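You operate a simulated robot arm through the tools that you are given. There is no shell and no other tool. Be economical: measure what you need, move in short steps, check, and stop when the job is done.

You run a simulated two-armed robot. Do the job below in one go: nothing can be reset, and whatever is moved stays where it is left.

## Task
Take the cream book and leave it on the shelf under the tape desk. Take the red mug and leave it on the right end of the long oak bench. Take the tall parts carton and leave it on the lower shelf of the wooden side table. Take the swap adapter with the white grip on the left end of the service bench and put it away on the top of the multicore tray. Press the stop key of the tape machine two times. Shut the lower drawer of the patch rack. Put one of the blue valves from the top of the pedal bench on top of the carton marked clips. Open the top left drawer of the grey cabinet. The order is free. Set down upright: red mug, tall parts carton, swap adapter with the white grip, blue valve.

The check looks at the end state, three seconds after you hand in, the way a careful person would. Anything else that was tipped, shoved, dropped, spilled or broken makes it a failure.

## Robot
Two 7-joint arms with fingered hands on one trunk, on a base that drives. Base frame: it is fixed to the floor where the robot stands at the start and does not move with it; the origin is under the middle of the robot, x ahead of it, y to its left, z up; the surface under the hand at the start is at about z = 1.58. Lengths are in m, angles in degrees, forces in N, time in s.
The left shoulder is at the start at [0.013, 0.185, 1.379], the right one opposite. With the tool pointing down near the work surface each hand reaches from about 0.18 to 0.54 m from the robot's upright axis, wherever it stands, measured 20 degrees to its own side. Places, roughly: blue valve [4.75, -2.25, 0.75]; carton marked clips [4.5, -2.75, 0.75]; cream book [0.5, 0, 1.25]; lower drawer of the patch rack [4.3, -1, 0.5]; lower shelf of the wooden side table [4.5, -4.1, 0.3]; red mug (12x8x10 cm) [0.5, 0.2, 0.9]; right end of the long oak bench [0.9, -4.2, 0.8]; shelf under the tape desk [4.6, 0, 0.3]; stop key of the tape machine [4.4, 0.5, 0.8]; swap adapter with the white grip (14x4x7 cm) [2.8, 0.3, 0.8]; tall parts carton [1.75, -0.75, 0.75]; top left drawer of the grey cabinet [-1.1, 0.8, 0.7]; top of the multicore tray [1.9, -0.7, 0.8]. Payload 4 kg a hand.
The tool frame of a hand sits at the grasp point between the pads (the TCP): z along the fingers, y along the line on which they close. The tips reach 0.026 m beyond it. The gripper opens to 0.132 m. The gripper's body begins 0.073 m behind the TCP. The gripper is a hand of 3 fingers: y runs from the thumb to the fingers, the wrist lies at [0, 0, -0.224] in the tool frame.
Orientation is told as [roll, pitch, yaw] about the base's x, y, z axes, in that order, counted from this pose: with the fingers straight down and closing along the base's y, the tool's x points along the base's -x, its y along +y and its z along -z.

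## Interface
- The arms move only by the tool servo_tool. It takes "left_commands", "right_commands" or both (then of equal length, played together; a hand with none holds still); each is a list of rows, each a list of 6 numbers: the shift along the base's x, y, z in units of 20 mm (1.0 is 20 mm), then the turn, a rotation vector about the base's x, y, z in units of 8 degrees (1.0 is 8 degrees). In form: [[dx, dy, dz, rx, ry, rz], ...]. A call has 1 to 12 rows; each row shifts and turns the commanded pose from where the row before left it. A call with a number of a shift or a turn outside -1 to 1 is refused whole. Each row takes 0.2 s and may step no farther than 0.05 m and 8.6 degrees from the row before; otherwise, the whole call is refused. A pose out of reach is approached as far as the arm can. The call stops where the force on the tool passes 40 N (or 10 N more than at its start, if that is more) or the arm is blocked; 0.2 s more then pass. In this call time passes only in rows, and 0.2 s behind the last. The reply holds the time, the measured pose of the TCP, the force on the tool along the base axes, the opening and the grip force, in the units named above and with some noise, with the torque about the TCP (base axes, N m) and any sound that the robot's microphone picked up.
- Cameras (640 x 400 px; columns grow to the right, rows downward): "scene" is now at [0.0645, 0.0624, 1.6295]; the picture's right is [0.67, -0.74, -0.01], its down [-0.30, -0.26, -0.92] and it looks along [0.68, 0.62, -0.39] (base axes); focal length 214 px, centre (320, 200). "left" rides on the left gripper at [-0.062, 0.003, -0.092] in its tool frame; the picture's right is [-0.05, -1.00, 0.00], its down [0.83, -0.04, -0.56] and it looks along [0.55, -0.03, 0.83] (tool axes); focal length 230 px, centre (320, 200). "right" rides on the right gripper at [0.062, 0.003, -0.092] in its tool frame; the picture's right is [-0.05, 1.00, 0.00], its down [-0.83, -0.04, -0.56] and it looks along [-0.55, -0.03, 0.83] (tool axes); focal length 230 px, centre (320, 200). There is no depth. A picture from a camera that has moved, and an enlarged one, comes with that camera's place and axes in the base frame and with its lens.
- snapshot(camera): a new picture of that camera. The clock stands still meanwhile.
- lift_body(by): slides the trunk up (or, below 0, down) by that many m; the arms and the scene camera ride with it, the base frame stays. It gives what a move gives, with no picture.
- drive_base(legs): drives the robot by 1 to 6 legs, each [ahead, left, turn to the left] in m, m and degrees, along the robot's own axes; the way and the turn of a leg run together, so that a leg with both is an arc; at most 1.5 m and 180 degrees a leg. The arms and the cameras ride along, it lands a little off, and it stops where it bumps. It gives what a move gives.
- finger_targets(finger1, finger2, thumb_bend, hand): sets how far each is bent, from 0 (flat) to 1 (curled in); at 0.3 the hand is open as for a grip, at 0.7 the pads meet at the TCP. One left out holds its place. A second passes; each finger stops where it meets its share of the squeeze, and holds until it gets a number again. It is the only way to open and close the hand. It gives what a move gives, with no picture; readings hold the bend of each and the force on the fingers (four entries, about 0 where the hand has none), thumb and palm.
- aim_head(pan, tilt): turns the head with the scene camera to pan (to the left, within 86 degrees either way) and tilt (down, from -29 to 69), counted from straight ahead of the robot. It gives what a move gives.
- close_up(camera, box): a new picture of the part [left, top, right, bottom] of that camera's present view, enlarged. The clock stands still meanwhile.
- job_done(): hands the job in; it is judged then, once.

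Work in short steps. Places have to be worked out from the pictures, the camera data and where the tool is seen: move nearer, look again, correct. Check each grasp and each placing, and mend what went wrong. You have 196 turns and 172 pictures in all, those below and enlarged ones among them. Open the grippers and draw the arms clear of the work before you hand the job in, unless the task says otherwise; then end with one line.

The tools are called by a JSON object that holds its "api" and its "payload". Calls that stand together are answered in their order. servo_tool: Moves the arms, as the interface text tells. Its arguments: {"type":"object","properties":{"left_commands":{"type":"array","items":{"type":"array","items":{"type":"number"}}},"right_commands":{"type":"array","items":{"type":"array","items":{"type":"number"}}}},"required":[]} The other tools are called the same way: lift_body (by) slides the trunk up or down; finger_targets (finger1, finger2, thumb_bend, hand) moves the fingers one by one; drive_base (legs) drives the base; aim_head (pan, tilt) turns the head that bears the scene camera; snapshot (camera) takes a picture; close_up (camera, box) takes an enlarged picture of a part of a camera's view; job_done () hands the job in.

At the start:

```text
clock: 0.0
left_tcp_pos: [0.2704, 0.407, 1.5457]
left_tool_rot: [0.0, 0.0, 0.0]
left_contact_force: [-0.2, 0.2, -0.1]
left_ft_torque: [0.04, -0.03, -0.02]
left_grip_width: 0.1318
left_grasp_force: 0.0
left_shape: jaw
left_bend: [0.3, 0.3, 0.3]
left_finger forces: [0.0, 0.0, 0.0, 0.0, 0.0, 0.0]
right_tcp_pos: [0.3334, 0.0573, 1.651]
right_tool_rot: [0.1, 0.0, -0.1]
right_contact_force: [-0.5, 0.3, 0.0]
right_ft_torque: [0.03, 0.03, -0.01]
right_grip_width: 0.132
right_grasp_force: 0.0
right_shape: jaw
right_bend: [0.3, 0.3, 0.3]
right_finger forces: [0.1, 0.0, 0.0, 0.0, 0.1, 0.0]
trunk travel left (down, up): [-0.404, 0.058]
robot x, y, heading: [0.0021, -0.0014, -0.1]
head pan, tilt: [42.2, 22.8]
```

scene: 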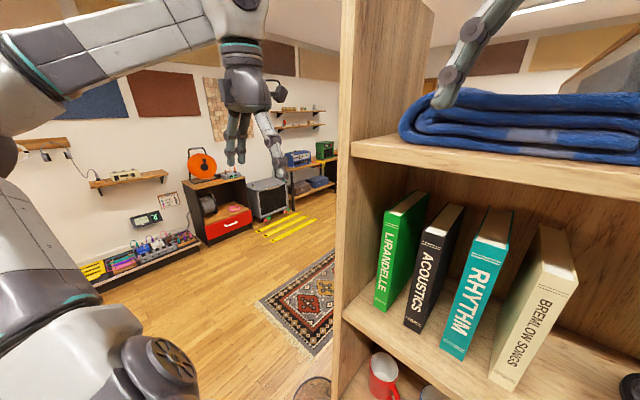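
right: 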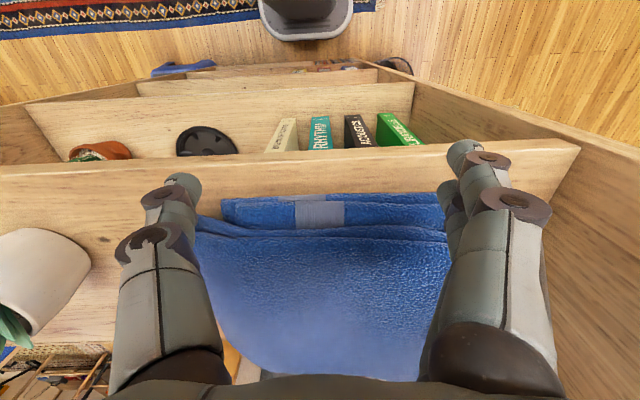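
left: 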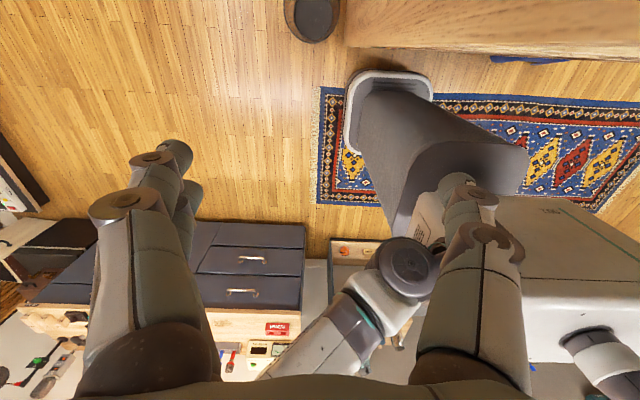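

The shelf with the books is straight ahead, with the mug below. I turn the head ahead to see the whole shelf.

{"api": "aim_head", "payload": {"pan": 0, "tilt": 40}}

{"api": "snapshot", "payload": {"camera": "scene"}}

```text
clock: 1.1
left_tcp_pos: [0.2711, 0.408, 1.5453]
left_tool_rot: [0.0, 0.0, 0.0]
left_contact_force: [-0.5, -0.4, 0.5]
left_ft_torque: [0.01, -0.04, 0.03]
left_grip_width: 0.132
left_grasp_force: 0.0
left_shape: jaw
left_bend: [0.3, 0.3, 0.3]
left_finger forces: [0.0, 0.0, 0.0, 0.1, 0.0, 0.0]
right_tcp_pos: [0.3335, 0.0568, 1.6517]
right_tool_rot: [0.0, 0.0, 0.1]
right_contact_force: [-0.5, 0.1, -0.6]
right_ft_torque: [-0.03, -0.01, -0.04]
right_grip_width: 0.1319
right_grasp_force: 0.0
right_shape: jaw
right_bend: [0.3, 0.3, 0.3]
right_finger forces: [0.1, 0.0, 0.0, 0.0, 0.0, 0.1]
trunk travel left (down, up): [-0.404, 0.058]
robot x, y, heading: [0.0022, -0.0024, -0.2]
head pan, tilt: [0.0, 40.0]
```

```text
168 pictures are left
camera scene: at [0.0806, 0.0002, 1.6025], right [0.0, -1.0, 0.0], down [-0.65, 0.0, -0.76], along [0.76, 0.0, -0.65], focal length 214 px, centre (320, 200)
```

scene: 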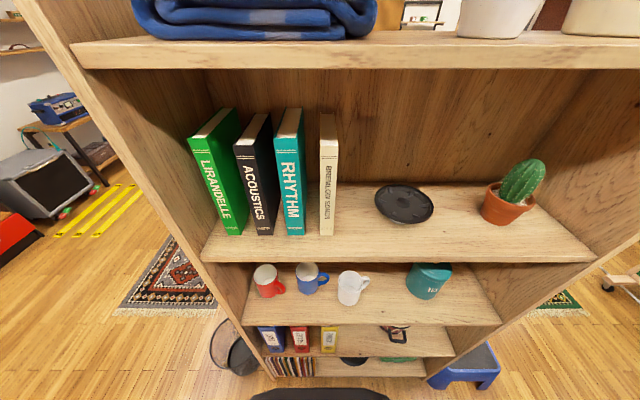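

The cream book stands free with about 3 cm of gap to the teal one. I back off to make room to turn the hands forward.

{"api": "drive_base", "payload": {"legs": [[-0.25, 0, 0]]}}

{"api": "aim_head", "payload": {"pan": 0, "tilt": 35}}

{"api": "snapshot", "payload": {"camera": "scene"}}

```text
clock: 2.9
left_tcp_pos: [0.0245, 0.4068, 1.5442]
left_tool_rot: [0.1, 0.2, 0.1]
left_contact_force: [-1.0, 0.0, -0.4]
left_ft_torque: [-0.01, 0.0, -0.03]
left_grip_width: 0.1318
left_grasp_force: 0.1
left_shape: jaw
left_bend: [0.3, 0.3, 0.3]
left_finger forces: [0.0, 0.0, 0.0, 0.1, 0.1, 0.1]
right_tcp_pos: [0.0886, 0.0581, 1.6508]
right_tool_rot: [0.0, 0.2, 0.1]
right_contact_force: [0.7, -0.6, 0.1]
right_ft_torque: [-0.03, 0.04, -0.01]
right_grip_width: 0.1321
right_grasp_force: 0.0
right_shape: jaw
right_bend: [0.3, 0.3, 0.3]
right_finger forces: [0.0, 0.0, 0.0, 0.0, 0.0, 0.0]
trunk travel left (down, up): [-0.404, 0.058]
robot x, y, heading: [-0.2482, 0.0001, 0.0]
head pan, tilt: [0.0, 40.0]
```

```text
clock: 3.6
left_tcp_pos: [0.0227, 0.4073, 1.5454]
left_tool_rot: [-0.1, 0.2, 0.0]
left_contact_force: [-0.4, 0.8, 1.1]
left_ft_torque: [-0.02, 0.03, -0.03]
left_grip_width: 0.1316
left_grasp_force: 0.0
left_shape: jaw
left_bend: [0.3, 0.3, 0.3]
left_finger forces: [0.1, 0.1, 0.0, 0.0, 0.0, 0.0]
right_tcp_pos: [0.0867, 0.0567, 1.6519]
right_tool_rot: [0.0, 0.1, 0.0]
right_contact_force: [1.4, -0.6, 0.0]
right_ft_torque: [-0.04, -0.02, 0.02]
right_grip_width: 0.1321
right_grasp_force: 0.0
right_shape: jaw
right_bend: [0.3, 0.3, 0.3]
right_finger forces: [0.1, 0.1, 0.0, 0.0, 0.1, 0.0]
trunk travel left (down, up): [-0.404, 0.058]
robot x, y, heading: [-0.2495, -0.0018, -0.1]
head pan, tilt: [0.0, 35.0]
```

```text
167 pictures are left
camera scene: at [-0.1638, -0.0001, 1.6098], right [0.0, -1.0, 0.0], down [-0.58, 0.0, -0.81], along [0.81, 0.0, -0.58], focal length 214 px, centre (320, 200)
```

scene: 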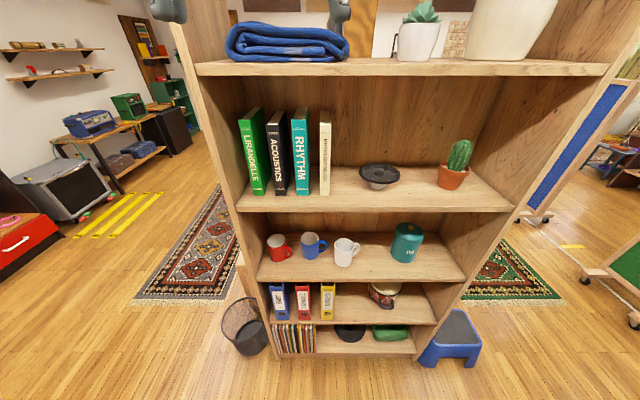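

Triangulated: book spine x≈0.405, y≈-0.017 (about 3.7 cm thick), z 1.22–1.45. I turn the right hand to point ahead in front of the shelf while lowering it.

{"api": "servo_tool", "payload": {"right_commands": [[0.6, -0.31, -1, 0, -1, 0], [0.6, -0.31, -1, 0, -1, 0], [0.6, -0.31, -1, 0, -1, 0], [0.6, -0.31, -1, 0, -1, 0], [0.6, -0.31, -1, 0, -1, 0], [0.6, -0.31, -1, 0, -1, 0], [0.6, -0.31, -1, 0, -1, 0], [0.6, -0.31, -1, 0, -1, 0], [0.6, -0.31, -1, 0, -1, 0], [0.6, -0.31, -1, 0, -1, 0], [0.6, -0.31, -1, 0, -1, 0], [0.6, -0.31, -1, 0, -0.25, 0]]}}

{"api": "finger_targets", "payload": {"hand": "right", "finger1": 0.48, "finger2": 0.48, "thumb_bend": 0.48}}

{"api": "snapshot", "payload": {"camera": "right"}}

```text
clock: 6.2
left_tcp_pos: [0.0233, 0.4061, 1.5454]
left_tool_rot: [0.0, 0.1, 0.2]
left_contact_force: [-0.2, 0.6, 0.0]
left_ft_torque: [0.02, 0.0, -0.01]
left_grip_width: 0.1319
left_grasp_force: 0.0
left_shape: jaw
left_bend: [0.3, 0.3, 0.3]
left_finger forces: [0.0, 0.0, 0.2, 0.0, 0.1, 0.0]
right_tcp_pos: [0.2327, -0.0193, 1.4104]
right_tool_rot: [-21.2, -90.1, 21.3]
right_contact_force: [0.4, -0.2, 0.7]
right_ft_torque: [0.02, -0.02, 0.02]
right_grip_width: 0.1317
right_grasp_force: 0.0
right_shape: jaw
right_bend: [0.3, 0.3, 0.3]
right_finger forces: [0.1, 0.0, 0.0, 0.0, 0.1, 0.0]
trunk travel left (down, up): [-0.404, 0.058]
robot x, y, heading: [-0.2528, -0.0003, -0.0]
head pan, tilt: [0.0, 35.0]
```

```text
clock: 7.2
left_tcp_pos: [0.021, 0.4078, 1.5457]
left_tool_rot: [0.0, 0.0, 0.2]
left_contact_force: [0.1, -0.1, -0.4]
left_ft_torque: [0.02, -0.05, -0.01]
left_grip_width: 0.1321
left_grasp_force: 0.0
left_shape: jaw
left_bend: [0.3, 0.3, 0.3]
left_finger forces: [0.1, 0.1, 0.0, 0.0, 0.1, 0.0]
right_tcp_pos: [0.2301, -0.0203, 1.4112]
right_tool_rot: [-98.6, -90.0, 98.6]
right_contact_force: [0.4, 0.0, -0.4]
right_ft_torque: [0.01, 0.02, -0.02]
right_grip_width: 0.0753
right_grasp_force: 0.2
right_shape: fingers
right_bend: [0.48, 0.48, 0.48]
right_finger forces: [0.0, 0.1, 0.1, 0.0, 0.0, 0.0]
trunk travel left (down, up): [-0.404, 0.058]
robot x, y, heading: [-0.2512, 0.0008, -0.1]
head pan, tilt: [0.0, 35.0]
```

```text
166 pictures are left
camera right: at [0.1366, -0.0165, 1.3505], right [0.0, 1.0, 0.05], down [-0.56, -0.04, 0.83], along [0.83, -0.03, 0.55], focal length 230 px, centre (320, 200)
```

right: 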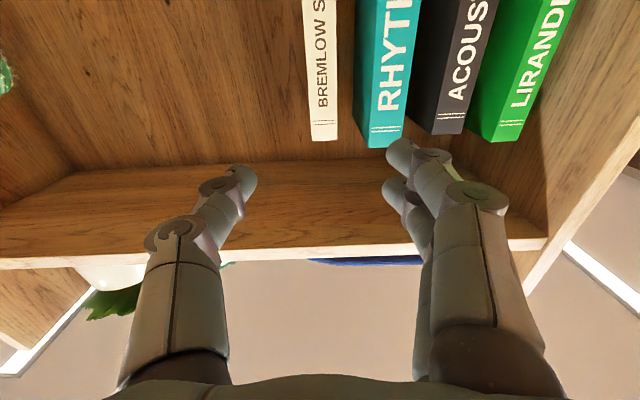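

The hand lines up with the book (center y≈-0.019, gap to the teal one ≈3 cm). I narrow the fingers, drop to mid-height and come close to the spine, then look.

{"api": "finger_targets", "payload": {"hand": "right", "finger1": 0.55, "finger2": 0.55, "thumb_bend": 0.5}}

{"api": "servo_tool", "payload": {"right_commands": [[0.6, -0.1, -1, 0, 0, 0], [0.9, -0.1, -1, 0, 0, 0], [1, 0, -1, 0, 0, 0], [1, 0, -0.8, 0, 0, 0], [1, 0, 0, 0, 0, 0], [1, 0, 0, 0, 0, 0], [1, 0, 0, 0, 0, 0]]}}

{"api": "snapshot", "payload": {"camera": "right"}}

{"api": "snapshot", "payload": {"camera": "scene"}}

```text
clock: 8.2
left_tcp_pos: [0.0205, 0.4074, 1.5465]
left_tool_rot: [0.0, -0.1, 0.1]
left_contact_force: [-0.3, 0.4, 0.6]
left_ft_torque: [0.01, -0.02, 0.01]
left_grip_width: 0.1318
left_grasp_force: 0.0
left_shape: jaw
left_bend: [0.3, 0.3, 0.3]
left_finger forces: [0.0, 0.0, 0.0, 0.0, 0.0, 0.1]
right_tcp_pos: [0.2297, -0.0196, 1.4116]
right_tool_rot: [-78.2, -90.0, 78.3]
right_contact_force: [0.7, -0.3, 0.8]
right_ft_torque: [-0.02, -0.01, -0.01]
right_grip_width: 0.0602
right_grasp_force: 0.1
right_shape: fingers
right_bend: [0.55, 0.55, 0.5]
right_finger forces: [0.0, 0.1, 0.1, 0.0, 0.0, 0.0]
trunk travel left (down, up): [-0.404, 0.058]
robot x, y, heading: [-0.2473, -0.0006, -0.3]
head pan, tilt: [0.0, 35.0]
```

```text
clock: 9.8
left_tcp_pos: [0.0216, 0.4066, 1.5469]
left_tool_rot: [0.1, 0.0, 0.1]
left_contact_force: [0.1, 0.6, 0.3]
left_ft_torque: [0.01, 0.03, 0.02]
left_grip_width: 0.132
left_grasp_force: 0.0
left_shape: jaw
left_bend: [0.3, 0.3, 0.3]
left_finger forces: [0.0, 0.0, 0.0, 0.0, 0.1, 0.0]
right_tcp_pos: [0.3591, -0.0219, 1.3343]
right_tool_rot: [-100.5, -89.9, 100.5]
right_contact_force: [0.1, 0.3, -0.2]
right_ft_torque: [0.0, 0.02, -0.02]
right_grip_width: 0.0599
right_grasp_force: 0.0
right_shape: fingers
right_bend: [0.55, 0.55, 0.5]
right_finger forces: [0.0, 0.0, 0.0, 0.0, 0.0, 0.0]
trunk travel left (down, up): [-0.404, 0.058]
robot x, y, heading: [-0.2477, 0.0002, 0.0]
head pan, tilt: [0.0, 35.0]
```

```text
165 pictures are left
camera right: at [0.2665, -0.0198, 1.2726], right [0.0, 1.0, 0.05], down [-0.56, -0.04, 0.83], along [0.83, -0.03, 0.55], focal length 230 px, centre (320, 200)
```

right: 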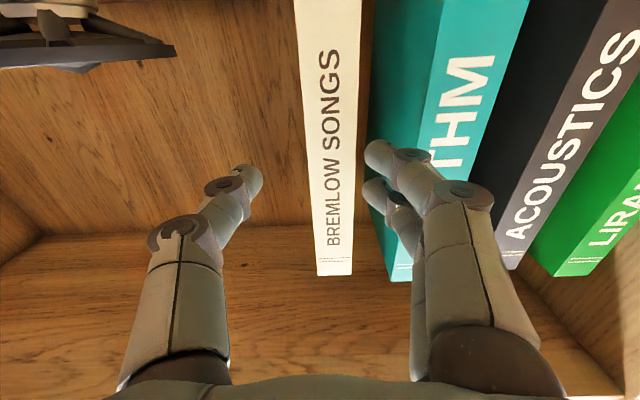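

```text
164 pictures are left
camera scene: at [-0.165, 0.0, 1.6099], right [0.0, -1.0, 0.0], down [-0.58, 0.0, -0.81], along [0.81, 0.0, -0.58], focal length 214 px, centre (320, 200)
```

scene: 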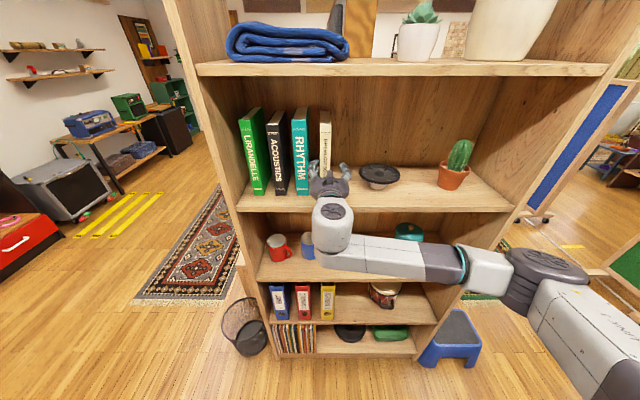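

Gap center is near y≈0.019 and the finger tips are nearly flush with the cream book, so I shift 5 mm left and slide in about 7 cm.

{"api": "servo_tool", "payload": {"right_commands": [[0, 0.28, 0, 0, 0, 0], [1, 0, 0, 0, 0, 0], [1, 0, 0, 0, 0, 0], [1, 0, 0, 0, 0, 0], [0.45, 0, 0, 0, 0, 0]]}}

{"api": "snapshot", "payload": {"camera": "right"}}

```text
clock: 11.0
left_tcp_pos: [0.0218, 0.4068, 1.5451]
left_tool_rot: [0.0, 0.1, 0.1]
left_contact_force: [-0.4, 0.2, 0.8]
left_ft_torque: [0.0, 0.03, 0.0]
left_grip_width: 0.1319
left_grasp_force: 0.1
left_shape: jaw
left_bend: [0.3, 0.3, 0.3]
left_finger forces: [0.1, 0.0, 0.0, 0.1, 0.0, 0.1]
right_tcp_pos: [0.4267, -0.0173, 1.3338]
right_tool_rot: [-37.7, -90.0, 37.7]
right_contact_force: [-0.6, -1.0, 0.0]
right_ft_torque: [-0.01, -0.01, 0.07]
right_grip_width: 0.0594
right_grasp_force: 0.4
right_shape: fingers
right_bend: [0.55, 0.55, 0.5]
right_finger forces: [1.1, 0.0, 0.0, 0.0, 0.1, 0.1]
trunk travel left (down, up): [-0.404, 0.058]
robot x, y, heading: [-0.2507, 0.0006, -0.0]
head pan, tilt: [0.0, 35.0]
```

```text
163 pictures are left
camera right: at [0.3336, -0.0148, 1.2727], right [0.0, 1.0, 0.05], down [-0.55, -0.04, 0.83], along [0.83, -0.03, 0.55], focal length 230 px, centre (320, 200)
```

right: 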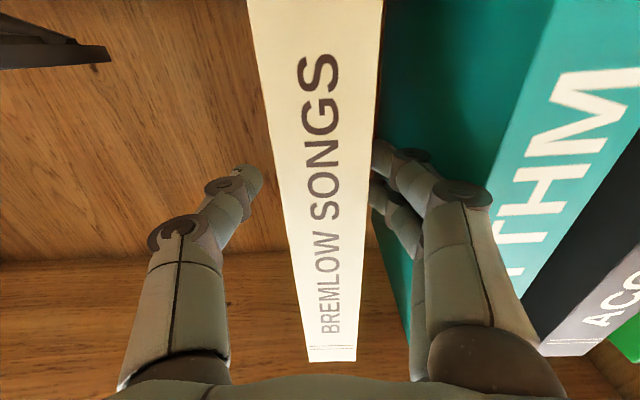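

Fingers straddle the book cleanly. Closing the thumb first, then the fingers.

{"api": "finger_targets", "payload": {"hand": "right", "thumb_bend": 0.8}}

{"api": "finger_targets", "payload": {"hand": "right", "finger1": 0.8, "finger2": 0.8, "thumb_bend": 0.8}}

{"api": "servo_tool", "payload": {"right_commands": [[0, 0, 0.25, 0, 0, 0], [0, 0, 0.25, 0, 0, 0]]}}

{"api": "snapshot", "payload": {"camera": "scene"}}

```text
clock: 12.0
left_tcp_pos: [0.0206, 0.4068, 1.5463]
left_tool_rot: [0.1, 0.0, 0.0]
left_contact_force: [-0.2, -0.1, -0.4]
left_ft_torque: [0.0, 0.01, 0.01]
left_grip_width: 0.1321
left_grasp_force: 0.1
left_shape: jaw
left_bend: [0.3, 0.3, 0.3]
left_finger forces: [0.1, 0.0, 0.1, 0.0, 0.0, 0.1]
right_tcp_pos: [0.4269, -0.0156, 1.3336]
right_tool_rot: [-30.2, -90.1, 30.3]
right_contact_force: [0.9, -1.9, -0.2]
right_ft_torque: [-0.01, -0.03, 0.1]
right_grip_width: 0.0291
right_grasp_force: 8.6
right_shape: fingers
right_bend: [0.51, 0.5, 0.75]
right_finger forces: [3.7, 5.1, 0.1, 0.0, 8.0, 0.1]
trunk travel left (down, up): [-0.404, 0.058]
robot x, y, heading: [-0.2502, 0.0014, -0.2]
head pan, tilt: [0.0, 35.0]
```

```text
clock: 13.0
left_tcp_pos: [0.0206, 0.4062, 1.5456]
left_tool_rot: [0.0, 0.0, 0.1]
left_contact_force: [-0.3, -0.3, 0.1]
left_ft_torque: [0.0, 0.0, 0.0]
left_grip_width: 0.1318
left_grasp_force: 0.1
left_shape: jaw
left_bend: [0.3, 0.3, 0.3]
left_finger forces: [0.0, 0.0, 0.0, 0.1, 0.0, 0.0]
right_tcp_pos: [0.4268, -0.0159, 1.3328]
right_tool_rot: [-38.3, -90.0, 38.3]
right_contact_force: [-1.5, 0.5, -0.2]
right_ft_torque: [0.04, 0.02, 0.12]
right_grip_width: 0.0281
right_grasp_force: 16.1
right_shape: fingers
right_bend: [0.53, 0.52, 0.75]
right_finger forces: [8.0, 8.9, 0.1, 0.0, 15.6, 0.0]
trunk travel left (down, up): [-0.404, 0.058]
robot x, y, heading: [-0.2486, -0.0012, -0.2]
head pan, tilt: [0.0, 35.0]
```

```text
clock: 13.6
left_tcp_pos: [0.0221, 0.4083, 1.5459]
left_tool_rot: [-0.1, 0.2, 0.2]
left_contact_force: [-0.1, 0.7, -0.5]
left_ft_torque: [-0.02, 0.03, 0.02]
left_grip_width: 0.1321
left_grasp_force: 0.0
left_shape: jaw
left_bend: [0.3, 0.3, 0.3]
left_finger forces: [0.0, 0.0, 0.0, 0.1, 0.0, 0.0]
right_tcp_pos: [0.4277, -0.016, 1.3447]
right_tool_rot: [-31.1, -90.0, 31.0]
right_contact_force: [0.2, -1.1, 0.4]
right_ft_torque: [-0.1, 0.2, 0.02]
right_grip_width: 0.0281
right_grasp_force: 16.5
right_shape: fingers
right_bend: [0.53, 0.51, 0.75]
right_finger forces: [8.6, 8.7, 0.0, 0.0, 16.2, 0.0]
trunk travel left (down, up): [-0.404, 0.058]
robot x, y, heading: [-0.2494, 0.001, 0.3]
head pan, tilt: [0.0, 35.0]
```

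```text
162 pictures are left
camera scene: at [-0.1649, -0.0002, 1.6099], right [0.0, -1.0, 0.0], down [-0.58, 0.0, -0.81], along [0.81, 0.0, -0.58], focal length 214 px, centre (320, 200)
```

scene: 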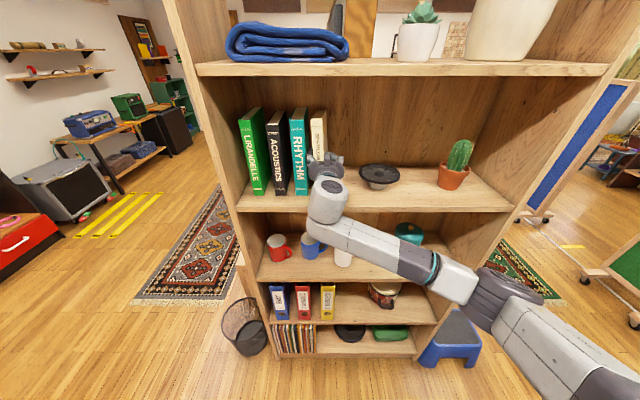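

Book gripped (17 N, width 2.8 cm) and lifted 1 cm. Pulling it straight out.

{"api": "servo_tool", "payload": {"right_commands": [[-0.5, -0.1, 0.3, 0, 0, 0], [-1, -0.1, 0.2, 0, 0, 0], [-1, -0.1, 0, 0, 0, 0], [-1, 0, 0, 0, 0, 0], [-1, 0, 0, 0, 0, 0], [-1, 0, 0, 0, 0, 0], [-1, 0, 0, 0, 0, 0], [-1, 0, 0, 0, 0, 0], [-1, 0, 0, 0, 0, 0]]}}

{"api": "snapshot", "payload": {"camera": "right"}}

{"api": "snapshot", "payload": {"camera": "scene"}}

```text
clock: 15.6
left_tcp_pos: [0.0198, 0.4073, 1.5459]
left_tool_rot: [0.0, 0.0, 0.0]
left_contact_force: [-0.2, -0.4, -0.3]
left_ft_torque: [-0.02, -0.01, -0.01]
left_grip_width: 0.1321
left_grasp_force: 0.1
left_shape: jaw
left_bend: [0.3, 0.3, 0.3]
left_finger forces: [0.0, 0.0, 0.1, 0.0, 0.0, 0.0]
right_tcp_pos: [0.2586, -0.0211, 1.3566]
right_tool_rot: [-32.3, -90.0, 32.3]
right_contact_force: [0.0, 0.5, -5.4]
right_ft_torque: [-0.12, 0.23, -0.01]
right_grip_width: 0.0284
right_grasp_force: 16.0
right_shape: fingers
right_bend: [0.53, 0.51, 0.75]
right_finger forces: [8.2, 8.0, 0.0, 0.0, 15.9, 0.1]
trunk travel left (down, up): [-0.404, 0.058]
robot x, y, heading: [-0.2499, 0.0039, -0.0]
head pan, tilt: [0.0, 35.0]
```

```text
161 pictures are left
camera right: at [0.1655, -0.0185, 1.2952], right [0.0, 1.0, 0.05], down [-0.55, -0.04, 0.83], along [0.83, -0.03, 0.55], focal length 230 px, centre (320, 200)
```

right: 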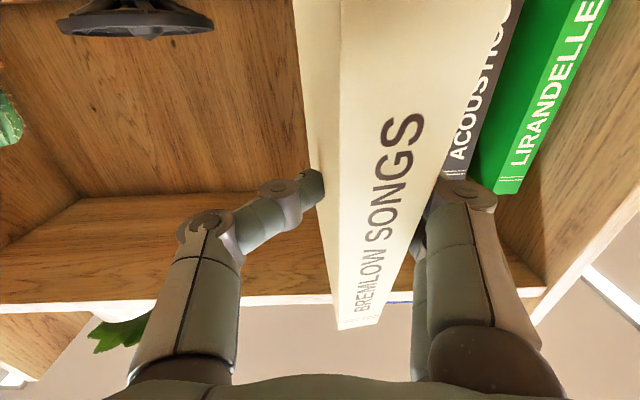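

```text
160 pictures are left
camera scene: at [-0.1659, 0.0, 1.61], right [0.0, -1.0, 0.0], down [-0.58, 0.0, -0.81], along [0.81, 0.0, -0.58], focal length 214 px, centre (320, 200)
```

scene: 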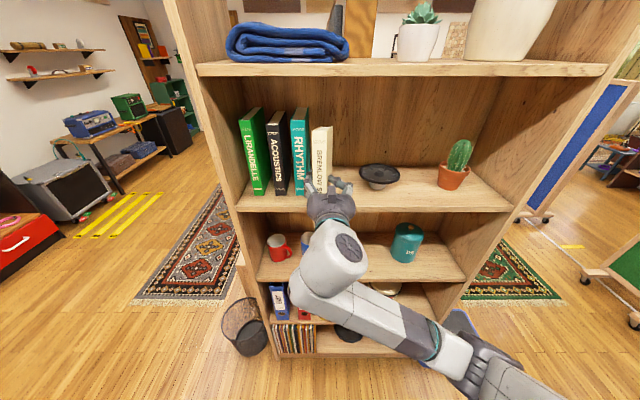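

Book held firmly (5.5 N). I pull it back to the right side, clear of the shelf, and lower the trunk for the mug.

{"api": "servo_tool", "payload": {"right_commands": [[-1, 0, 0, 0, 0, 0], [-1, 0, 0, 0, 0, 0], [-1, -0.5, 0, 0, 0, 0], [-1, -1, 0, 0, 0, 0], [-1, -1, 0, 0, 0, 0], [0, -1, 0, 0, 0, 0], [0, -1, 0, 0, 0, 0], [0, -1, 0, 0, 0, 0], [0, -1, 0, 0, 0, 0], [0, -1, 0, 0, 0, 0]]}}

{"api": "lift_body", "payload": {"by": -0.32}}

{"api": "servo_tool", "payload": {"left_commands": [[0.8, -0.6, -0.9, 0, -1, 0], [0.8, -0.6, -0.9, 0, -1, 0], [0.8, -0.6, -0.9, 0, -1, 0], [0.8, -0.6, -0.9, 0, -1, 0], [0.8, -0.6, -0.9, 0, -1, 0], [0.8, -0.6, -0.9, 0, -1, 0], [0.8, -0.6, -0.9, 0, -1, 0], [0.8, -0.6, -0.9, 0, -1, 0], [0.5, -0.6, -0.9, 0, -1, 0], [0.5, -0.6, -0.9, 0, -1, 0], [0.5, -0.6, -0.9, 0, -1, 0], [0, -0.6, -0.9, 0, -0.25, 0]]}}

{"api": "snapshot", "payload": {"camera": "left"}}

```text
clock: 17.8
left_tcp_pos: [0.0226, 0.4065, 1.5447]
left_tool_rot: [0.1, 0.0, 0.1]
left_contact_force: [0.1, -0.4, 0.9]
left_ft_torque: [-0.02, 0.01, 0.0]
left_grip_width: 0.1318
left_grasp_force: 0.0
left_shape: jaw
left_bend: [0.3, 0.3, 0.3]
left_finger forces: [0.0, 0.1, 0.0, 0.0, 0.0, 0.1]
right_tcp_pos: [0.1552, -0.0898, 1.3559]
right_tool_rot: [-41.3, -89.8, 41.3]
right_contact_force: [-1.0, 0.2, -6.2]
right_ft_torque: [-0.05, 0.28, 0.01]
right_grip_width: 0.0283
right_grasp_force: 16.3
right_shape: fingers
right_bend: [0.53, 0.51, 0.75]
right_finger forces: [9.0, 7.4, 0.0, 0.0, 15.7, 0.0]
right hand out of reach, approached as far as the arm can: row 7, 8, 9, 10
trunk travel left (down, up): [-0.404, 0.058]
robot x, y, heading: [-0.2471, 0.001, -0.1]
head pan, tilt: [0.0, 35.0]
```

```text
clock: 19.0
left_tcp_pos: [0.028, 0.4061, 1.4588]
left_tool_rot: [0.0, 0.5, 0.1]
left_contact_force: [-0.3, -0.7, 0.7]
left_ft_torque: [0.03, 0.03, -0.01]
left_grip_width: 0.1319
left_grasp_force: 0.1
left_shape: jaw
left_bend: [0.3, 0.3, 0.3]
left_finger forces: [0.0, 0.1, 0.1, 0.0, 0.0, 0.0]
right_tcp_pos: [0.1824, -0.1283, 1.2783]
right_tool_rot: [-117.5, -71.3, 112.2]
right_contact_force: [0.4, 0.7, -5.1]
right_ft_torque: [0.02, 0.28, 0.0]
right_grip_width: 0.0281
right_grasp_force: 15.3
right_shape: fingers
right_bend: [0.55, 0.53, 0.73]
right_finger forces: [9.4, 7.0, 0.0, 0.0, 13.5, 0.1]
trunk travel left (down, up): [-0.32, 0.142]
robot x, y, heading: [-0.2511, -0.0005, 0.2]
head pan, tilt: [0.0, 35.0]
stopped: the arm was blocked; the commanded pose is now the measured one
```

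```text
clock: 21.6
left_tcp_pos: [0.1473, 0.3166, 1.3209]
left_tool_rot: [-0.1, -60.9, 0.2]
left_contact_force: [-1.2, 0.5, -0.6]
left_ft_torque: [0.01, 0.02, 0.02]
left_grip_width: 0.1318
left_grasp_force: 0.1
left_shape: jaw
left_bend: [0.3, 0.3, 0.3]
left_finger forces: [0.1, 0.0, 0.0, 0.0, 0.1, 0.1]
left hand out of reach, approached as far as the arm can: row 8, 9, 10, 11, 12
right_tcp_pos: [0.1788, -0.1281, 1.2822]
right_tool_rot: [-118.7, -71.2, 113.2]
right_contact_force: [-0.1, -0.2, -5.9]
right_ft_torque: [-0.02, 0.29, 0.03]
right_grip_width: 0.0279
right_grasp_force: 15.5
right_shape: fingers
right_bend: [0.55, 0.53, 0.73]
right_finger forces: [9.4, 7.2, 0.0, 0.0, 13.8, 0.1]
trunk travel left (down, up): [-0.32, 0.142]
robot x, y, heading: [-0.2502, -0.0058, -0.1]
head pan, tilt: [0.0, 35.0]
```

```text
159 pictures are left
camera left: at [0.0969, 0.3198, 1.4197], right [0.03, -1.0, 0.05], down [-0.89, -0.04, -0.46], along [0.46, -0.03, -0.89], focal length 230 px, centre (320, 200)
```

left: 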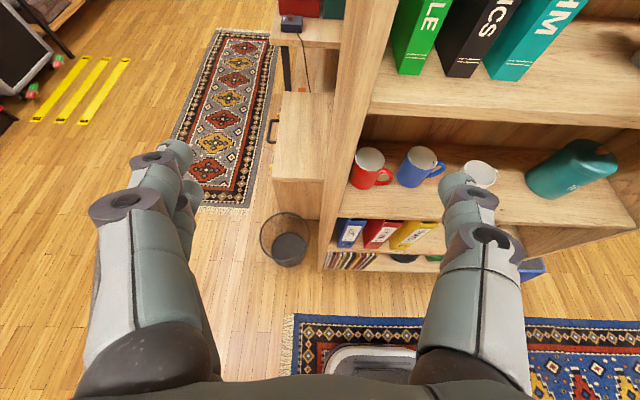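

The trunk stopped: the right arm was blocked somewhere. I look to the right to see against what.

{"api": "aim_head", "payload": {"pan": -60, "tilt": 50}}

{"api": "snapshot", "payload": {"camera": "scene"}}

```text
clock: 22.9
left_tcp_pos: [0.1479, 0.3166, 1.3207]
left_tool_rot: [-0.2, -60.9, 0.2]
left_contact_force: [0.7, -0.4, -0.1]
left_ft_torque: [0.01, 0.02, 0.0]
left_grip_width: 0.1317
left_grasp_force: 0.0
left_shape: jaw
left_bend: [0.3, 0.3, 0.3]
left_finger forces: [0.0, 0.0, 0.1, 0.0, 0.1, 0.0]
right_tcp_pos: [0.1795, -0.1271, 1.2816]
right_tool_rot: [-118.7, -71.3, 113.1]
right_contact_force: [0.5, -0.9, -5.9]
right_ft_torque: [0.04, 0.31, 0.0]
right_grip_width: 0.0278
right_grasp_force: 15.0
right_shape: fingers
right_bend: [0.55, 0.53, 0.73]
right_finger forces: [9.4, 7.2, 0.0, 0.0, 13.9, 0.0]
trunk travel left (down, up): [-0.32, 0.142]
robot x, y, heading: [-0.2518, -0.0014, 0.0]
head pan, tilt: [-60.0, 50.0]
```

```text
158 pictures are left
camera scene: at [-0.1914, -0.0667, 1.5004], right [-0.86, -0.5, 0.05], down [-0.42, 0.66, -0.62], along [0.28, -0.56, -0.78], focal length 214 px, centre (320, 200)
```

scene: 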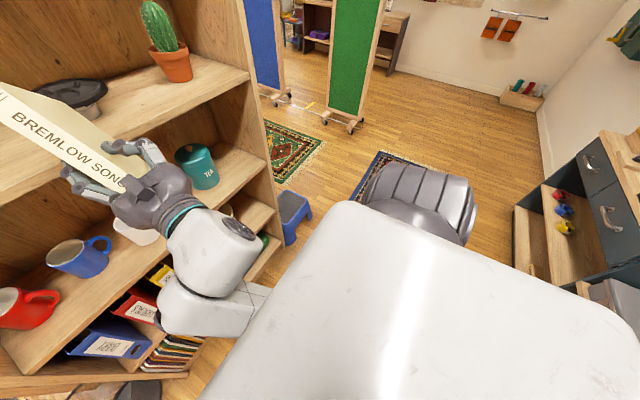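

No outside obstacle; it looks like a fold limit of the arm close to the body. I back off 0.3 m and move the right hand forward, straightening it, then lower the trunk.

{"api": "drive_base", "payload": {"legs": [[-0.3, 0, 0]]}}

{"api": "servo_tool", "payload": {"right_commands": [[0.8, 0, 0, 0.7, 0.37, 0.16], [0.8, 0, 0, 0.7, 0.37, 0.16], [0.8, 0, 0, 0.7, 0.37, 0.16], [0.8, 0, 0, 0, 0, 0]]}}

{"api": "lift_body", "payload": {"by": -0.24}}

{"api": "aim_head", "payload": {"pan": 10, "tilt": 40}}

{"api": "snapshot", "payload": {"camera": "scene"}}

```text
clock: 24.9
left_tcp_pos: [-0.1538, 0.3168, 1.3205]
left_tool_rot: [-0.2, -61.0, 0.2]
left_contact_force: [0.1, 0.1, -0.1]
left_ft_torque: [0.0, 0.0, 0.0]
left_grip_width: 0.1318
left_grasp_force: 0.1
left_shape: jaw
left_bend: [0.3, 0.3, 0.3]
left_finger forces: [0.0, 0.0, 0.0, 0.0, 0.1, 0.0]
right_tcp_pos: [-0.1217, -0.1263, 1.282]
right_tool_rot: [-118.4, -71.2, 112.9]
right_contact_force: [-0.6, -0.4, -6.3]
right_ft_torque: [0.03, 0.3, 0.02]
right_grip_width: 0.028
right_grasp_force: 15.3
right_shape: fingers
right_bend: [0.55, 0.53, 0.73]
right_finger forces: [9.5, 7.1, 0.0, 0.0, 13.8, 0.1]
trunk travel left (down, up): [-0.32, 0.142]
robot x, y, heading: [-0.5467, 0.0017, 0.1]
head pan, tilt: [-60.0, 50.0]
```

```text
clock: 25.9
left_tcp_pos: [-0.1514, 0.3168, 1.3185]
left_tool_rot: [-0.2, -60.9, 0.2]
left_contact_force: [-0.9, 0.6, 0.0]
left_ft_torque: [-0.03, -0.01, -0.02]
left_grip_width: 0.1319
left_grasp_force: 0.1
left_shape: jaw
left_bend: [0.3, 0.3, 0.3]
left_finger forces: [0.1, 0.1, 0.1, 0.0, 0.0, 0.1]
right_tcp_pos: [-0.0568, -0.1295, 1.2636]
right_tool_rot: [-60.9, -85.6, 59.3]
right_contact_force: [1.2, 0.5, -6.4]
right_ft_torque: [-0.05, 0.25, -0.01]
right_grip_width: 0.0281
right_grasp_force: 15.6
right_shape: fingers
right_bend: [0.55, 0.53, 0.73]
right_finger forces: [9.5, 6.9, 0.0, 0.0, 15.3, 0.0]
trunk travel left (down, up): [-0.32, 0.142]
robot x, y, heading: [-0.5521, 0.0011, 0.0]
head pan, tilt: [-60.0, 50.0]
```

```text
clock: 28.4
left_tcp_pos: [-0.0712, 0.3175, 0.9565]
left_tool_rot: [-0.1, -44.8, 0.1]
left_contact_force: [0.4, 0.0, 0.4]
left_ft_torque: [-0.01, 0.02, 0.02]
left_grip_width: 0.1318
left_grasp_force: 0.1
left_shape: jaw
left_bend: [0.3, 0.3, 0.3]
left_finger forces: [0.0, 0.0, 0.0, 0.0, 0.0, 0.0]
right_tcp_pos: [-0.0091, -0.1284, 0.9542]
right_tool_rot: [-1.6, -79.2, 0.2]
right_contact_force: [-0.1, -0.1, -5.0]
right_ft_torque: [-0.04, 0.22, 0.01]
right_grip_width: 0.0281
right_grasp_force: 16.3
right_shape: fingers
right_bend: [0.55, 0.53, 0.73]
right_finger forces: [9.0, 6.8, 0.0, 0.0, 15.5, 0.0]
trunk travel left (down, up): [-0.08, 0.382]
robot x, y, heading: [-0.5498, -0.0008, 0.3]
head pan, tilt: [-60.0, 50.0]
```

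```text
clock: 29.8
left_tcp_pos: [-0.0688, 0.3167, 0.9572]
left_tool_rot: [-0.1, -44.8, 0.1]
left_contact_force: [0.2, -0.3, -0.5]
left_ft_torque: [0.03, 0.01, 0.01]
left_grip_width: 0.1317
left_grasp_force: 0.0
left_shape: jaw
left_bend: [0.3, 0.3, 0.3]
left_finger forces: [0.0, 0.0, 0.0, 0.0, 0.1, 0.0]
right_tcp_pos: [-0.0089, -0.1262, 0.9512]
right_tool_rot: [-2.1, -78.7, 0.9]
right_contact_force: [0.0, 0.5, -5.3]
right_ft_torque: [-0.08, 0.2, -0.01]
right_grip_width: 0.0282
right_grasp_force: 15.5
right_shape: fingers
right_bend: [0.55, 0.53, 0.73]
right_finger forces: [9.0, 7.0, 0.0, 0.0, 15.4, 0.0]
trunk travel left (down, up): [-0.08, 0.382]
robot x, y, heading: [-0.5504, -0.0029, 0.4]
head pan, tilt: [10.0, 40.0]
```

```text
157 pictures are left
camera scene: at [-0.2893, 0.0146, 1.2165], right [0.16, -0.98, -0.06], down [-0.86, -0.11, -0.5], along [0.48, 0.13, -0.86], focal length 214 px, centre (320, 200)
```

scene: 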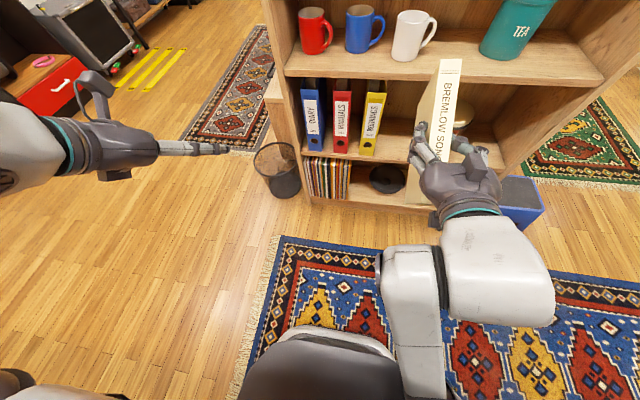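

Lowering leans the trunk forward. The mug's handle sticks out to the right, so a side grip is blocked; I'll pinch its front wall over the rim (thumb inside). I roll the left hand by 90° for that while lifting it a bit.

{"api": "servo_tool", "payload": {"left_commands": [[0.5, -0.5, 0.6, -0.707, 0, 0.707], [0.5, -0.5, 0.6, -0.707, 0, 0.707], [0.5, -0.5, 0.6, -0.707, 0, 0.707], [0.5, -0.5, 0.6, -0.707, 0, 0.707], [0.5, -0.5, 0.6, -0.707, 0, 0.707], [0.5, -0.5, 0.6, -0.707, 0, 0.707], [0.5, -0.5, 0.6, -0.707, 0, 0.707], [0.5, -0.5, 0.6, -0.707, 0, 0.707], [0.5, -0.5, 0.6, -0.707, 0, 0.707], [0.5, -0.5, 0.6, -0.707, 0, 0.707], [0.5, -0.5, 0.6, -0.707, 0, 0.707], [0.5, -0.5, 0.6, -0.18, 0.5, 0.18]]}}

{"api": "snapshot", "payload": {"camera": "left"}}

{"api": "snapshot", "payload": {"camera": "scene"}}

```text
clock: 32.4
left_tcp_pos: [0.0472, 0.1965, 1.1019]
left_tool_rot: [-41.9, 1.1, 89.4]
left_contact_force: [-0.1, 0.0, 0.5]
left_ft_torque: [0.0, 0.04, 0.0]
left_grip_width: 0.132
left_grasp_force: 0.1
left_shape: jaw
left_bend: [0.3, 0.3, 0.3]
left_finger forces: [0.0, 0.0, 0.0, 0.1, 0.0, 0.1]
right_tcp_pos: [-0.0092, -0.1273, 0.946]
right_tool_rot: [-2.5, -78.2, 0.8]
right_contact_force: [-0.4, 0.9, -5.3]
right_ft_torque: [-0.05, 0.23, -0.03]
right_grip_width: 0.028
right_grasp_force: 15.5
right_shape: fingers
right_bend: [0.55, 0.53, 0.73]
right_finger forces: [9.1, 6.9, 0.1, 0.0, 15.3, 0.1]
trunk travel left (down, up): [-0.08, 0.382]
robot x, y, heading: [-0.5482, 0.0002, 0.1]
head pan, tilt: [10.0, 40.0]
```

```text
156 pictures are left
camera left: at [-0.0142, 0.2593, 1.1673], right [0.74, 0.06, 0.67], down [-0.35, -0.82, 0.46], along [0.57, -0.57, -0.59], focal length 230 px, centre (320, 200)
```

left: 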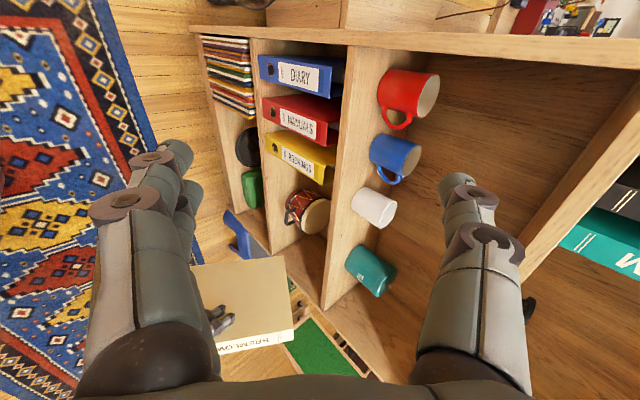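

```text
155 pictures are left
camera scene: at [-0.2883, 0.0142, 1.216], right [0.16, -0.98, -0.06], down [-0.86, -0.11, -0.5], along [0.48, 0.13, -0.86], focal length 214 px, centre (320, 200)
```

scene: 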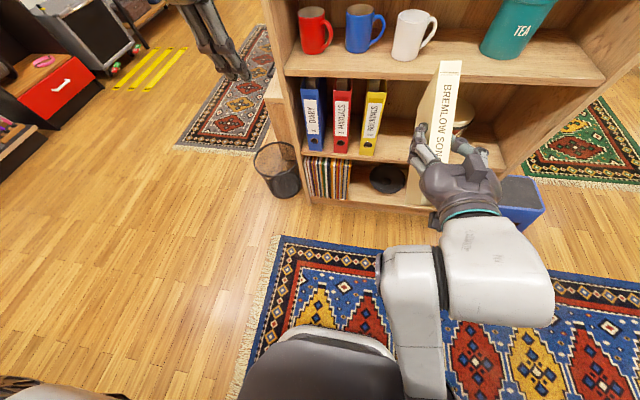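

Mug located by two views: center ≈(0.48, 0.18), z 0.85–0.95. I narrow the left hand, drive 0.18 m closer and go to a pre-grasp in front of and above its front wall.

{"api": "finger_targets", "payload": {"hand": "left", "finger1": 0.48, "finger2": 0.48, "thumb_bend": 0.5}}

{"api": "drive_base", "payload": {"legs": [[0.18, 0, 0]]}}

{"api": "servo_tool", "payload": {"left_commands": [[0.9, -0.1, -0.4, 0, 0.2, 0], [0.9, -0.1, -0.4, 0, 0.2, 0], [0.9, -0.1, -0.5, 0, 0.2, 0], [0.9, -0.1, -0.5, 0, 0.2, 0], [0.9, -0.1, -0.5, 0, 0.2, 0], [0.9, -0.1, -0.5, 0, 0.2, 0], [0.9, -0.1, -0.5, 0, 0, 0], [0.8, -0.1, -0.5, 0, 0, 0]]}}

{"api": "snapshot", "payload": {"camera": "left"}}

{"api": "snapshot", "payload": {"camera": "scene"}}

```text
clock: 33.4
left_tcp_pos: [0.0461, 0.1978, 1.1022]
left_tool_rot: [-41.9, 1.0, 89.4]
left_contact_force: [-0.3, 0.3, 0.3]
left_ft_torque: [-0.03, 0.02, -0.02]
left_grip_width: 0.0719
left_grasp_force: 0.0
left_shape: fingers
left_bend: [0.48, 0.48, 0.5]
left_finger forces: [0.0, 0.0, 0.0, 0.0, 0.1, 0.0]
right_tcp_pos: [-0.0091, -0.1273, 0.9482]
right_tool_rot: [-2.6, -78.3, 1.2]
right_contact_force: [1.5, 0.4, -6.2]
right_ft_torque: [-0.07, 0.19, -0.01]
right_grip_width: 0.0282
right_grasp_force: 15.6
right_shape: fingers
right_bend: [0.55, 0.53, 0.73]
right_finger forces: [9.1, 6.9, 0.1, 0.1, 15.4, 0.0]
trunk travel left (down, up): [-0.08, 0.382]
robot x, y, heading: [-0.5518, -0.0023, -0.0]
head pan, tilt: [10.0, 40.0]
```

```text
clock: 34.9
left_tcp_pos: [0.2249, 0.1941, 1.1004]
left_tool_rot: [-41.8, 1.1, 89.2]
left_contact_force: [-0.5, -0.9, 0.8]
left_ft_torque: [0.02, 0.04, -0.03]
left_grip_width: 0.0718
left_grasp_force: 0.2
left_shape: fingers
left_bend: [0.48, 0.48, 0.5]
left_finger forces: [0.1, 0.0, 0.0, 0.0, 0.0, 0.0]
right_tcp_pos: [0.1688, -0.1288, 0.9468]
right_tool_rot: [-2.7, -78.3, 1.1]
right_contact_force: [-0.2, -0.4, -6.0]
right_ft_torque: [-0.06, 0.2, -0.02]
right_grip_width: 0.0283
right_grasp_force: 15.9
right_shape: fingers
right_bend: [0.55, 0.53, 0.73]
right_finger forces: [9.2, 6.8, 0.0, 0.0, 15.4, 0.1]
trunk travel left (down, up): [-0.08, 0.382]
robot x, y, heading: [-0.3721, 0.0002, 0.1]
head pan, tilt: [10.0, 40.0]
```

```text
clock: 36.7
left_tcp_pos: [0.3698, 0.1794, 1.0242]
left_tool_rot: [-32.2, 1.2, 89.3]
left_contact_force: [0.5, -0.6, -0.6]
left_ft_torque: [0.02, 0.04, 0.0]
left_grip_width: 0.0719
left_grasp_force: 0.1
left_shape: fingers
left_bend: [0.48, 0.48, 0.5]
left_finger forces: [0.0, 0.1, 0.0, 0.0, 0.0, 0.0]
right_tcp_pos: [0.1687, -0.1289, 0.9451]
right_tool_rot: [-2.4, -77.9, 0.9]
right_contact_force: [-0.3, 0.2, -5.2]
right_ft_torque: [-0.08, 0.2, 0.0]
right_grip_width: 0.0282
right_grasp_force: 16.1
right_shape: fingers
right_bend: [0.55, 0.53, 0.73]
right_finger forces: [9.1, 7.0, 0.0, 0.1, 15.3, 0.0]
trunk travel left (down, up): [-0.08, 0.382]
robot x, y, heading: [-0.3693, -0.0029, -0.3]
head pan, tilt: [10.0, 40.0]
```

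```text
154 pictures are left
camera left: at [0.3204, 0.2442, 1.0996], right [0.85, 0.05, 0.53], down [-0.27, -0.82, 0.51], along [0.46, -0.57, -0.68], focal length 230 px, centre (320, 200)
```

left: 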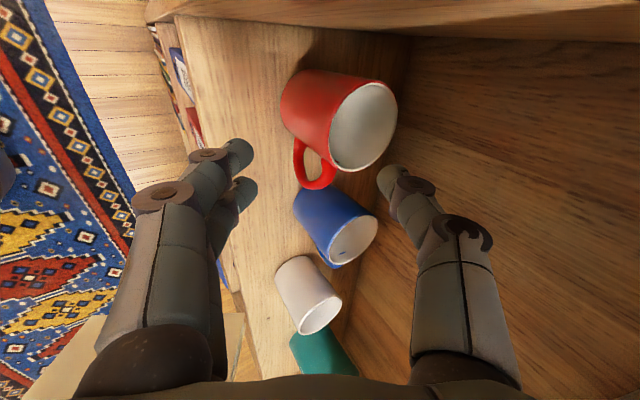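

```text
153 pictures are left
camera scene: at [-0.1099, 0.0138, 1.2155], right [0.16, -0.99, -0.06], down [-0.86, -0.11, -0.5], along [0.48, 0.13, -0.87], focal length 214 px, centre (320, 200)
```

scene: 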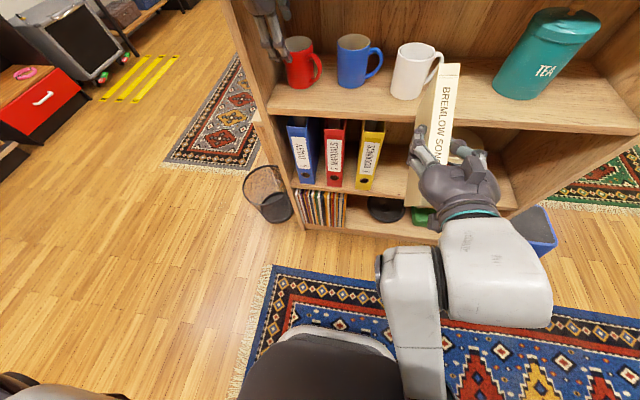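

Updated mug center ≈(0.468, 0.183), rim z≈0.95. I go down along the finger axis so the thumb enters the mug and the fingers stay in front.

{"api": "servo_tool", "payload": {"left_commands": [[0.62, 0.04, -0.96, 0, 0, 0], [0.62, 0.04, -0.96, 0, 0, 0], [0.62, 0.04, -0.96, 0, 0, 0], [0.62, 0.04, -0.96, 0, 0, 0], [0.62, 0.04, -0.96, 0, 0, 0]]}}

{"api": "snapshot", "payload": {"camera": "left"}}

{"api": "close_up", "payload": {"camera": "scene", "box": [200, 0, 440, 150]}}

```text
clock: 37.5
left_tcp_pos: [0.3904, 0.1737, 0.9914]
left_tool_rot: [-32.4, 1.5, 89.1]
left_contact_force: [-28.9, -14.8, 6.9]
left_ft_torque: [1.77, -2.1, 3.0]
left_grip_width: 0.071
left_grasp_force: 0.1
left_shape: fingers
left_bend: [0.48, 0.48, 0.5]
left_finger forces: [0.0, 0.0, 0.0, 0.0, 0.0, 0.0]
right_tcp_pos: [0.1631, -0.1298, 0.946]
right_tool_rot: [-1.5, -77.8, 0.1]
right_contact_force: [-0.1, -0.2, -5.8]
right_ft_torque: [-0.06, 0.22, 0.01]
right_grip_width: 0.0284
right_grasp_force: 15.4
right_shape: fingers
right_bend: [0.55, 0.53, 0.73]
right_finger forces: [9.0, 7.0, 0.0, 0.1, 15.5, 0.1]
trunk travel left (down, up): [-0.08, 0.382]
robot x, y, heading: [-0.3733, -0.0032, -0.3]
head pan, tilt: [10.0, 40.0]
stopped in row 3 (left hand): the force on the tool passed its limit at 81 N (the readings are from after the stop); the commanded pose is now the measured one
```

```text
152 pictures are left
camera left: at [0.3405, 0.2375, 1.0655], right [0.84, 0.05, 0.53], down [-0.27, -0.81, 0.51], along [0.46, -0.58, -0.67], focal length 230 px, centre (320, 200)
```

left: 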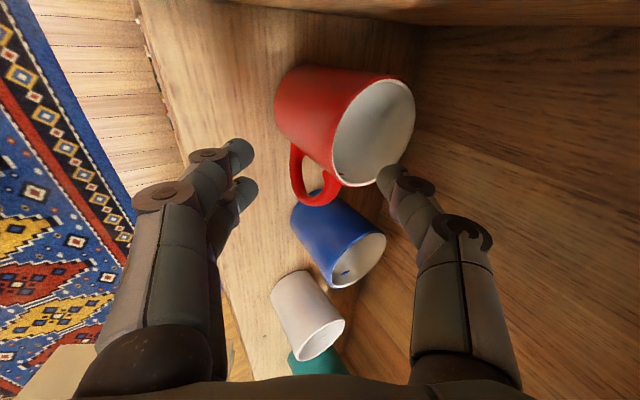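

```text
2.67 times, centred on (320, 75) of scene
camera zoom: at [-0.117, 0.0114, 1.2175], right [0.16, -0.98, -0.06], down [-0.86, -0.11, -0.5], along [0.49, 0.13, -0.86], focal length 572 px, centre (320, 533)
```

zoom: 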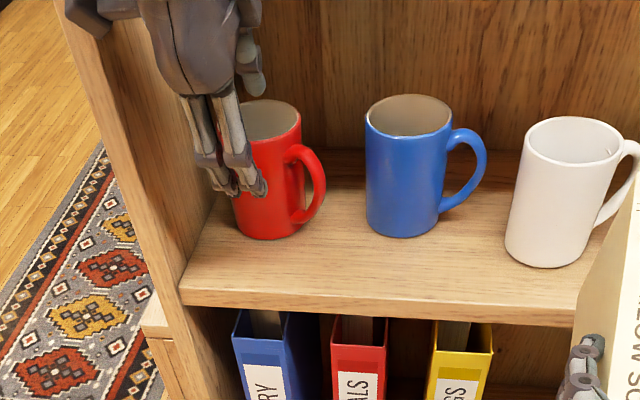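

The hand's left side (camera) touched the left shelf panel. I back out, yaw the hand 20° to the left and shift it right so it clears the panel.

{"api": "servo_tool", "payload": {"left_commands": [[-0.6, -0.3, 1, 0, 0, 0], [-0.9, -0.3, 1, 0, 0, 0], [0, -0.2, 0.4, 0, 0, 0.8], [0, -0.1, 0, 0, 0, 0.8], [0.3, -0.1, -0.3, 0, 0, 0.9], [0.8, 0, -1, 0, 0, 0]]}}

{"api": "snapshot", "payload": {"camera": "left"}}

{"api": "close_up", "payload": {"camera": "scene", "box": [200, 0, 440, 150]}}

```text
clock: 38.9
left_tcp_pos: [0.3913, 0.1758, 1.0067]
left_tool_rot: [-32.1, 1.8, 109.5]
left_contact_force: [-0.2, 0.7, -0.1]
left_ft_torque: [-0.04, 0.03, 0.01]
left_grip_width: 0.0713
left_grasp_force: 0.1
left_shape: fingers
left_bend: [0.48, 0.48, 0.5]
left_finger forces: [0.0, 0.0, 0.1, 0.0, 0.0, 0.0]
left hand out of reach, approached as far as the arm can: row 5, 6
right_tcp_pos: [0.166, -0.1285, 0.9422]
right_tool_rot: [-2.2, -77.5, 0.8]
right_contact_force: [-1.0, 0.4, -6.0]
right_ft_torque: [-0.05, 0.19, 0.01]
right_grip_width: 0.0283
right_grasp_force: 15.6
right_shape: fingers
right_bend: [0.55, 0.53, 0.73]
right_finger forces: [9.1, 7.0, 0.1, 0.0, 15.4, 0.0]
trunk travel left (down, up): [-0.08, 0.382]
robot x, y, heading: [-0.3776, -0.0006, -0.2]
head pan, tilt: [10.0, 40.0]
```

```text
150 pictures are left
camera left: at [0.322, 0.2178, 1.0813], right [0.77, 0.35, 0.53], down [0.03, -0.85, 0.52], along [0.63, -0.39, -0.67], focal length 230 px, centre (320, 200)
```

left: 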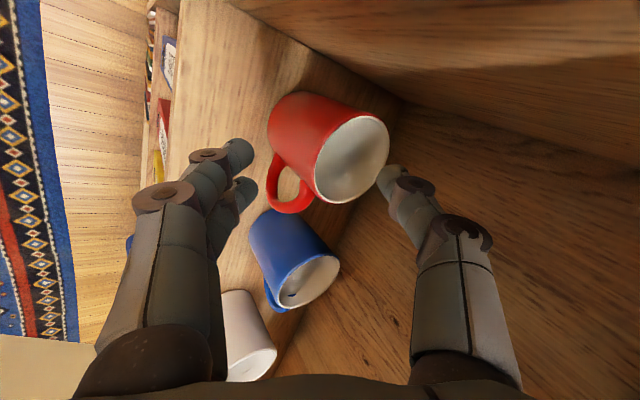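

```text
2.67 times, centred on (320, 75) of scene
camera zoom: at [-0.1116, 0.0143, 1.2155], right [0.16, -0.98, -0.06], down [-0.86, -0.11, -0.5], along [0.48, 0.13, -0.87], focal length 572 px, centre (320, 533)
```

zoom: 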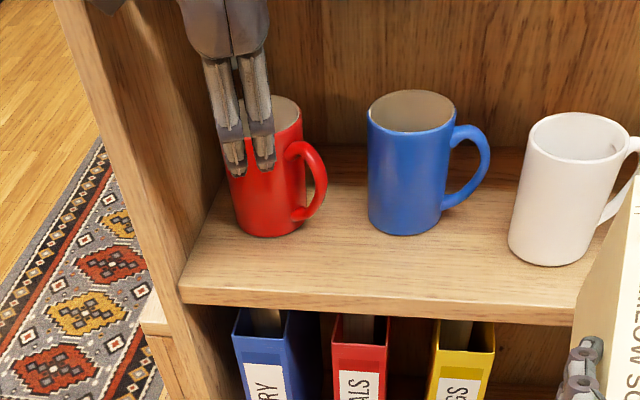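

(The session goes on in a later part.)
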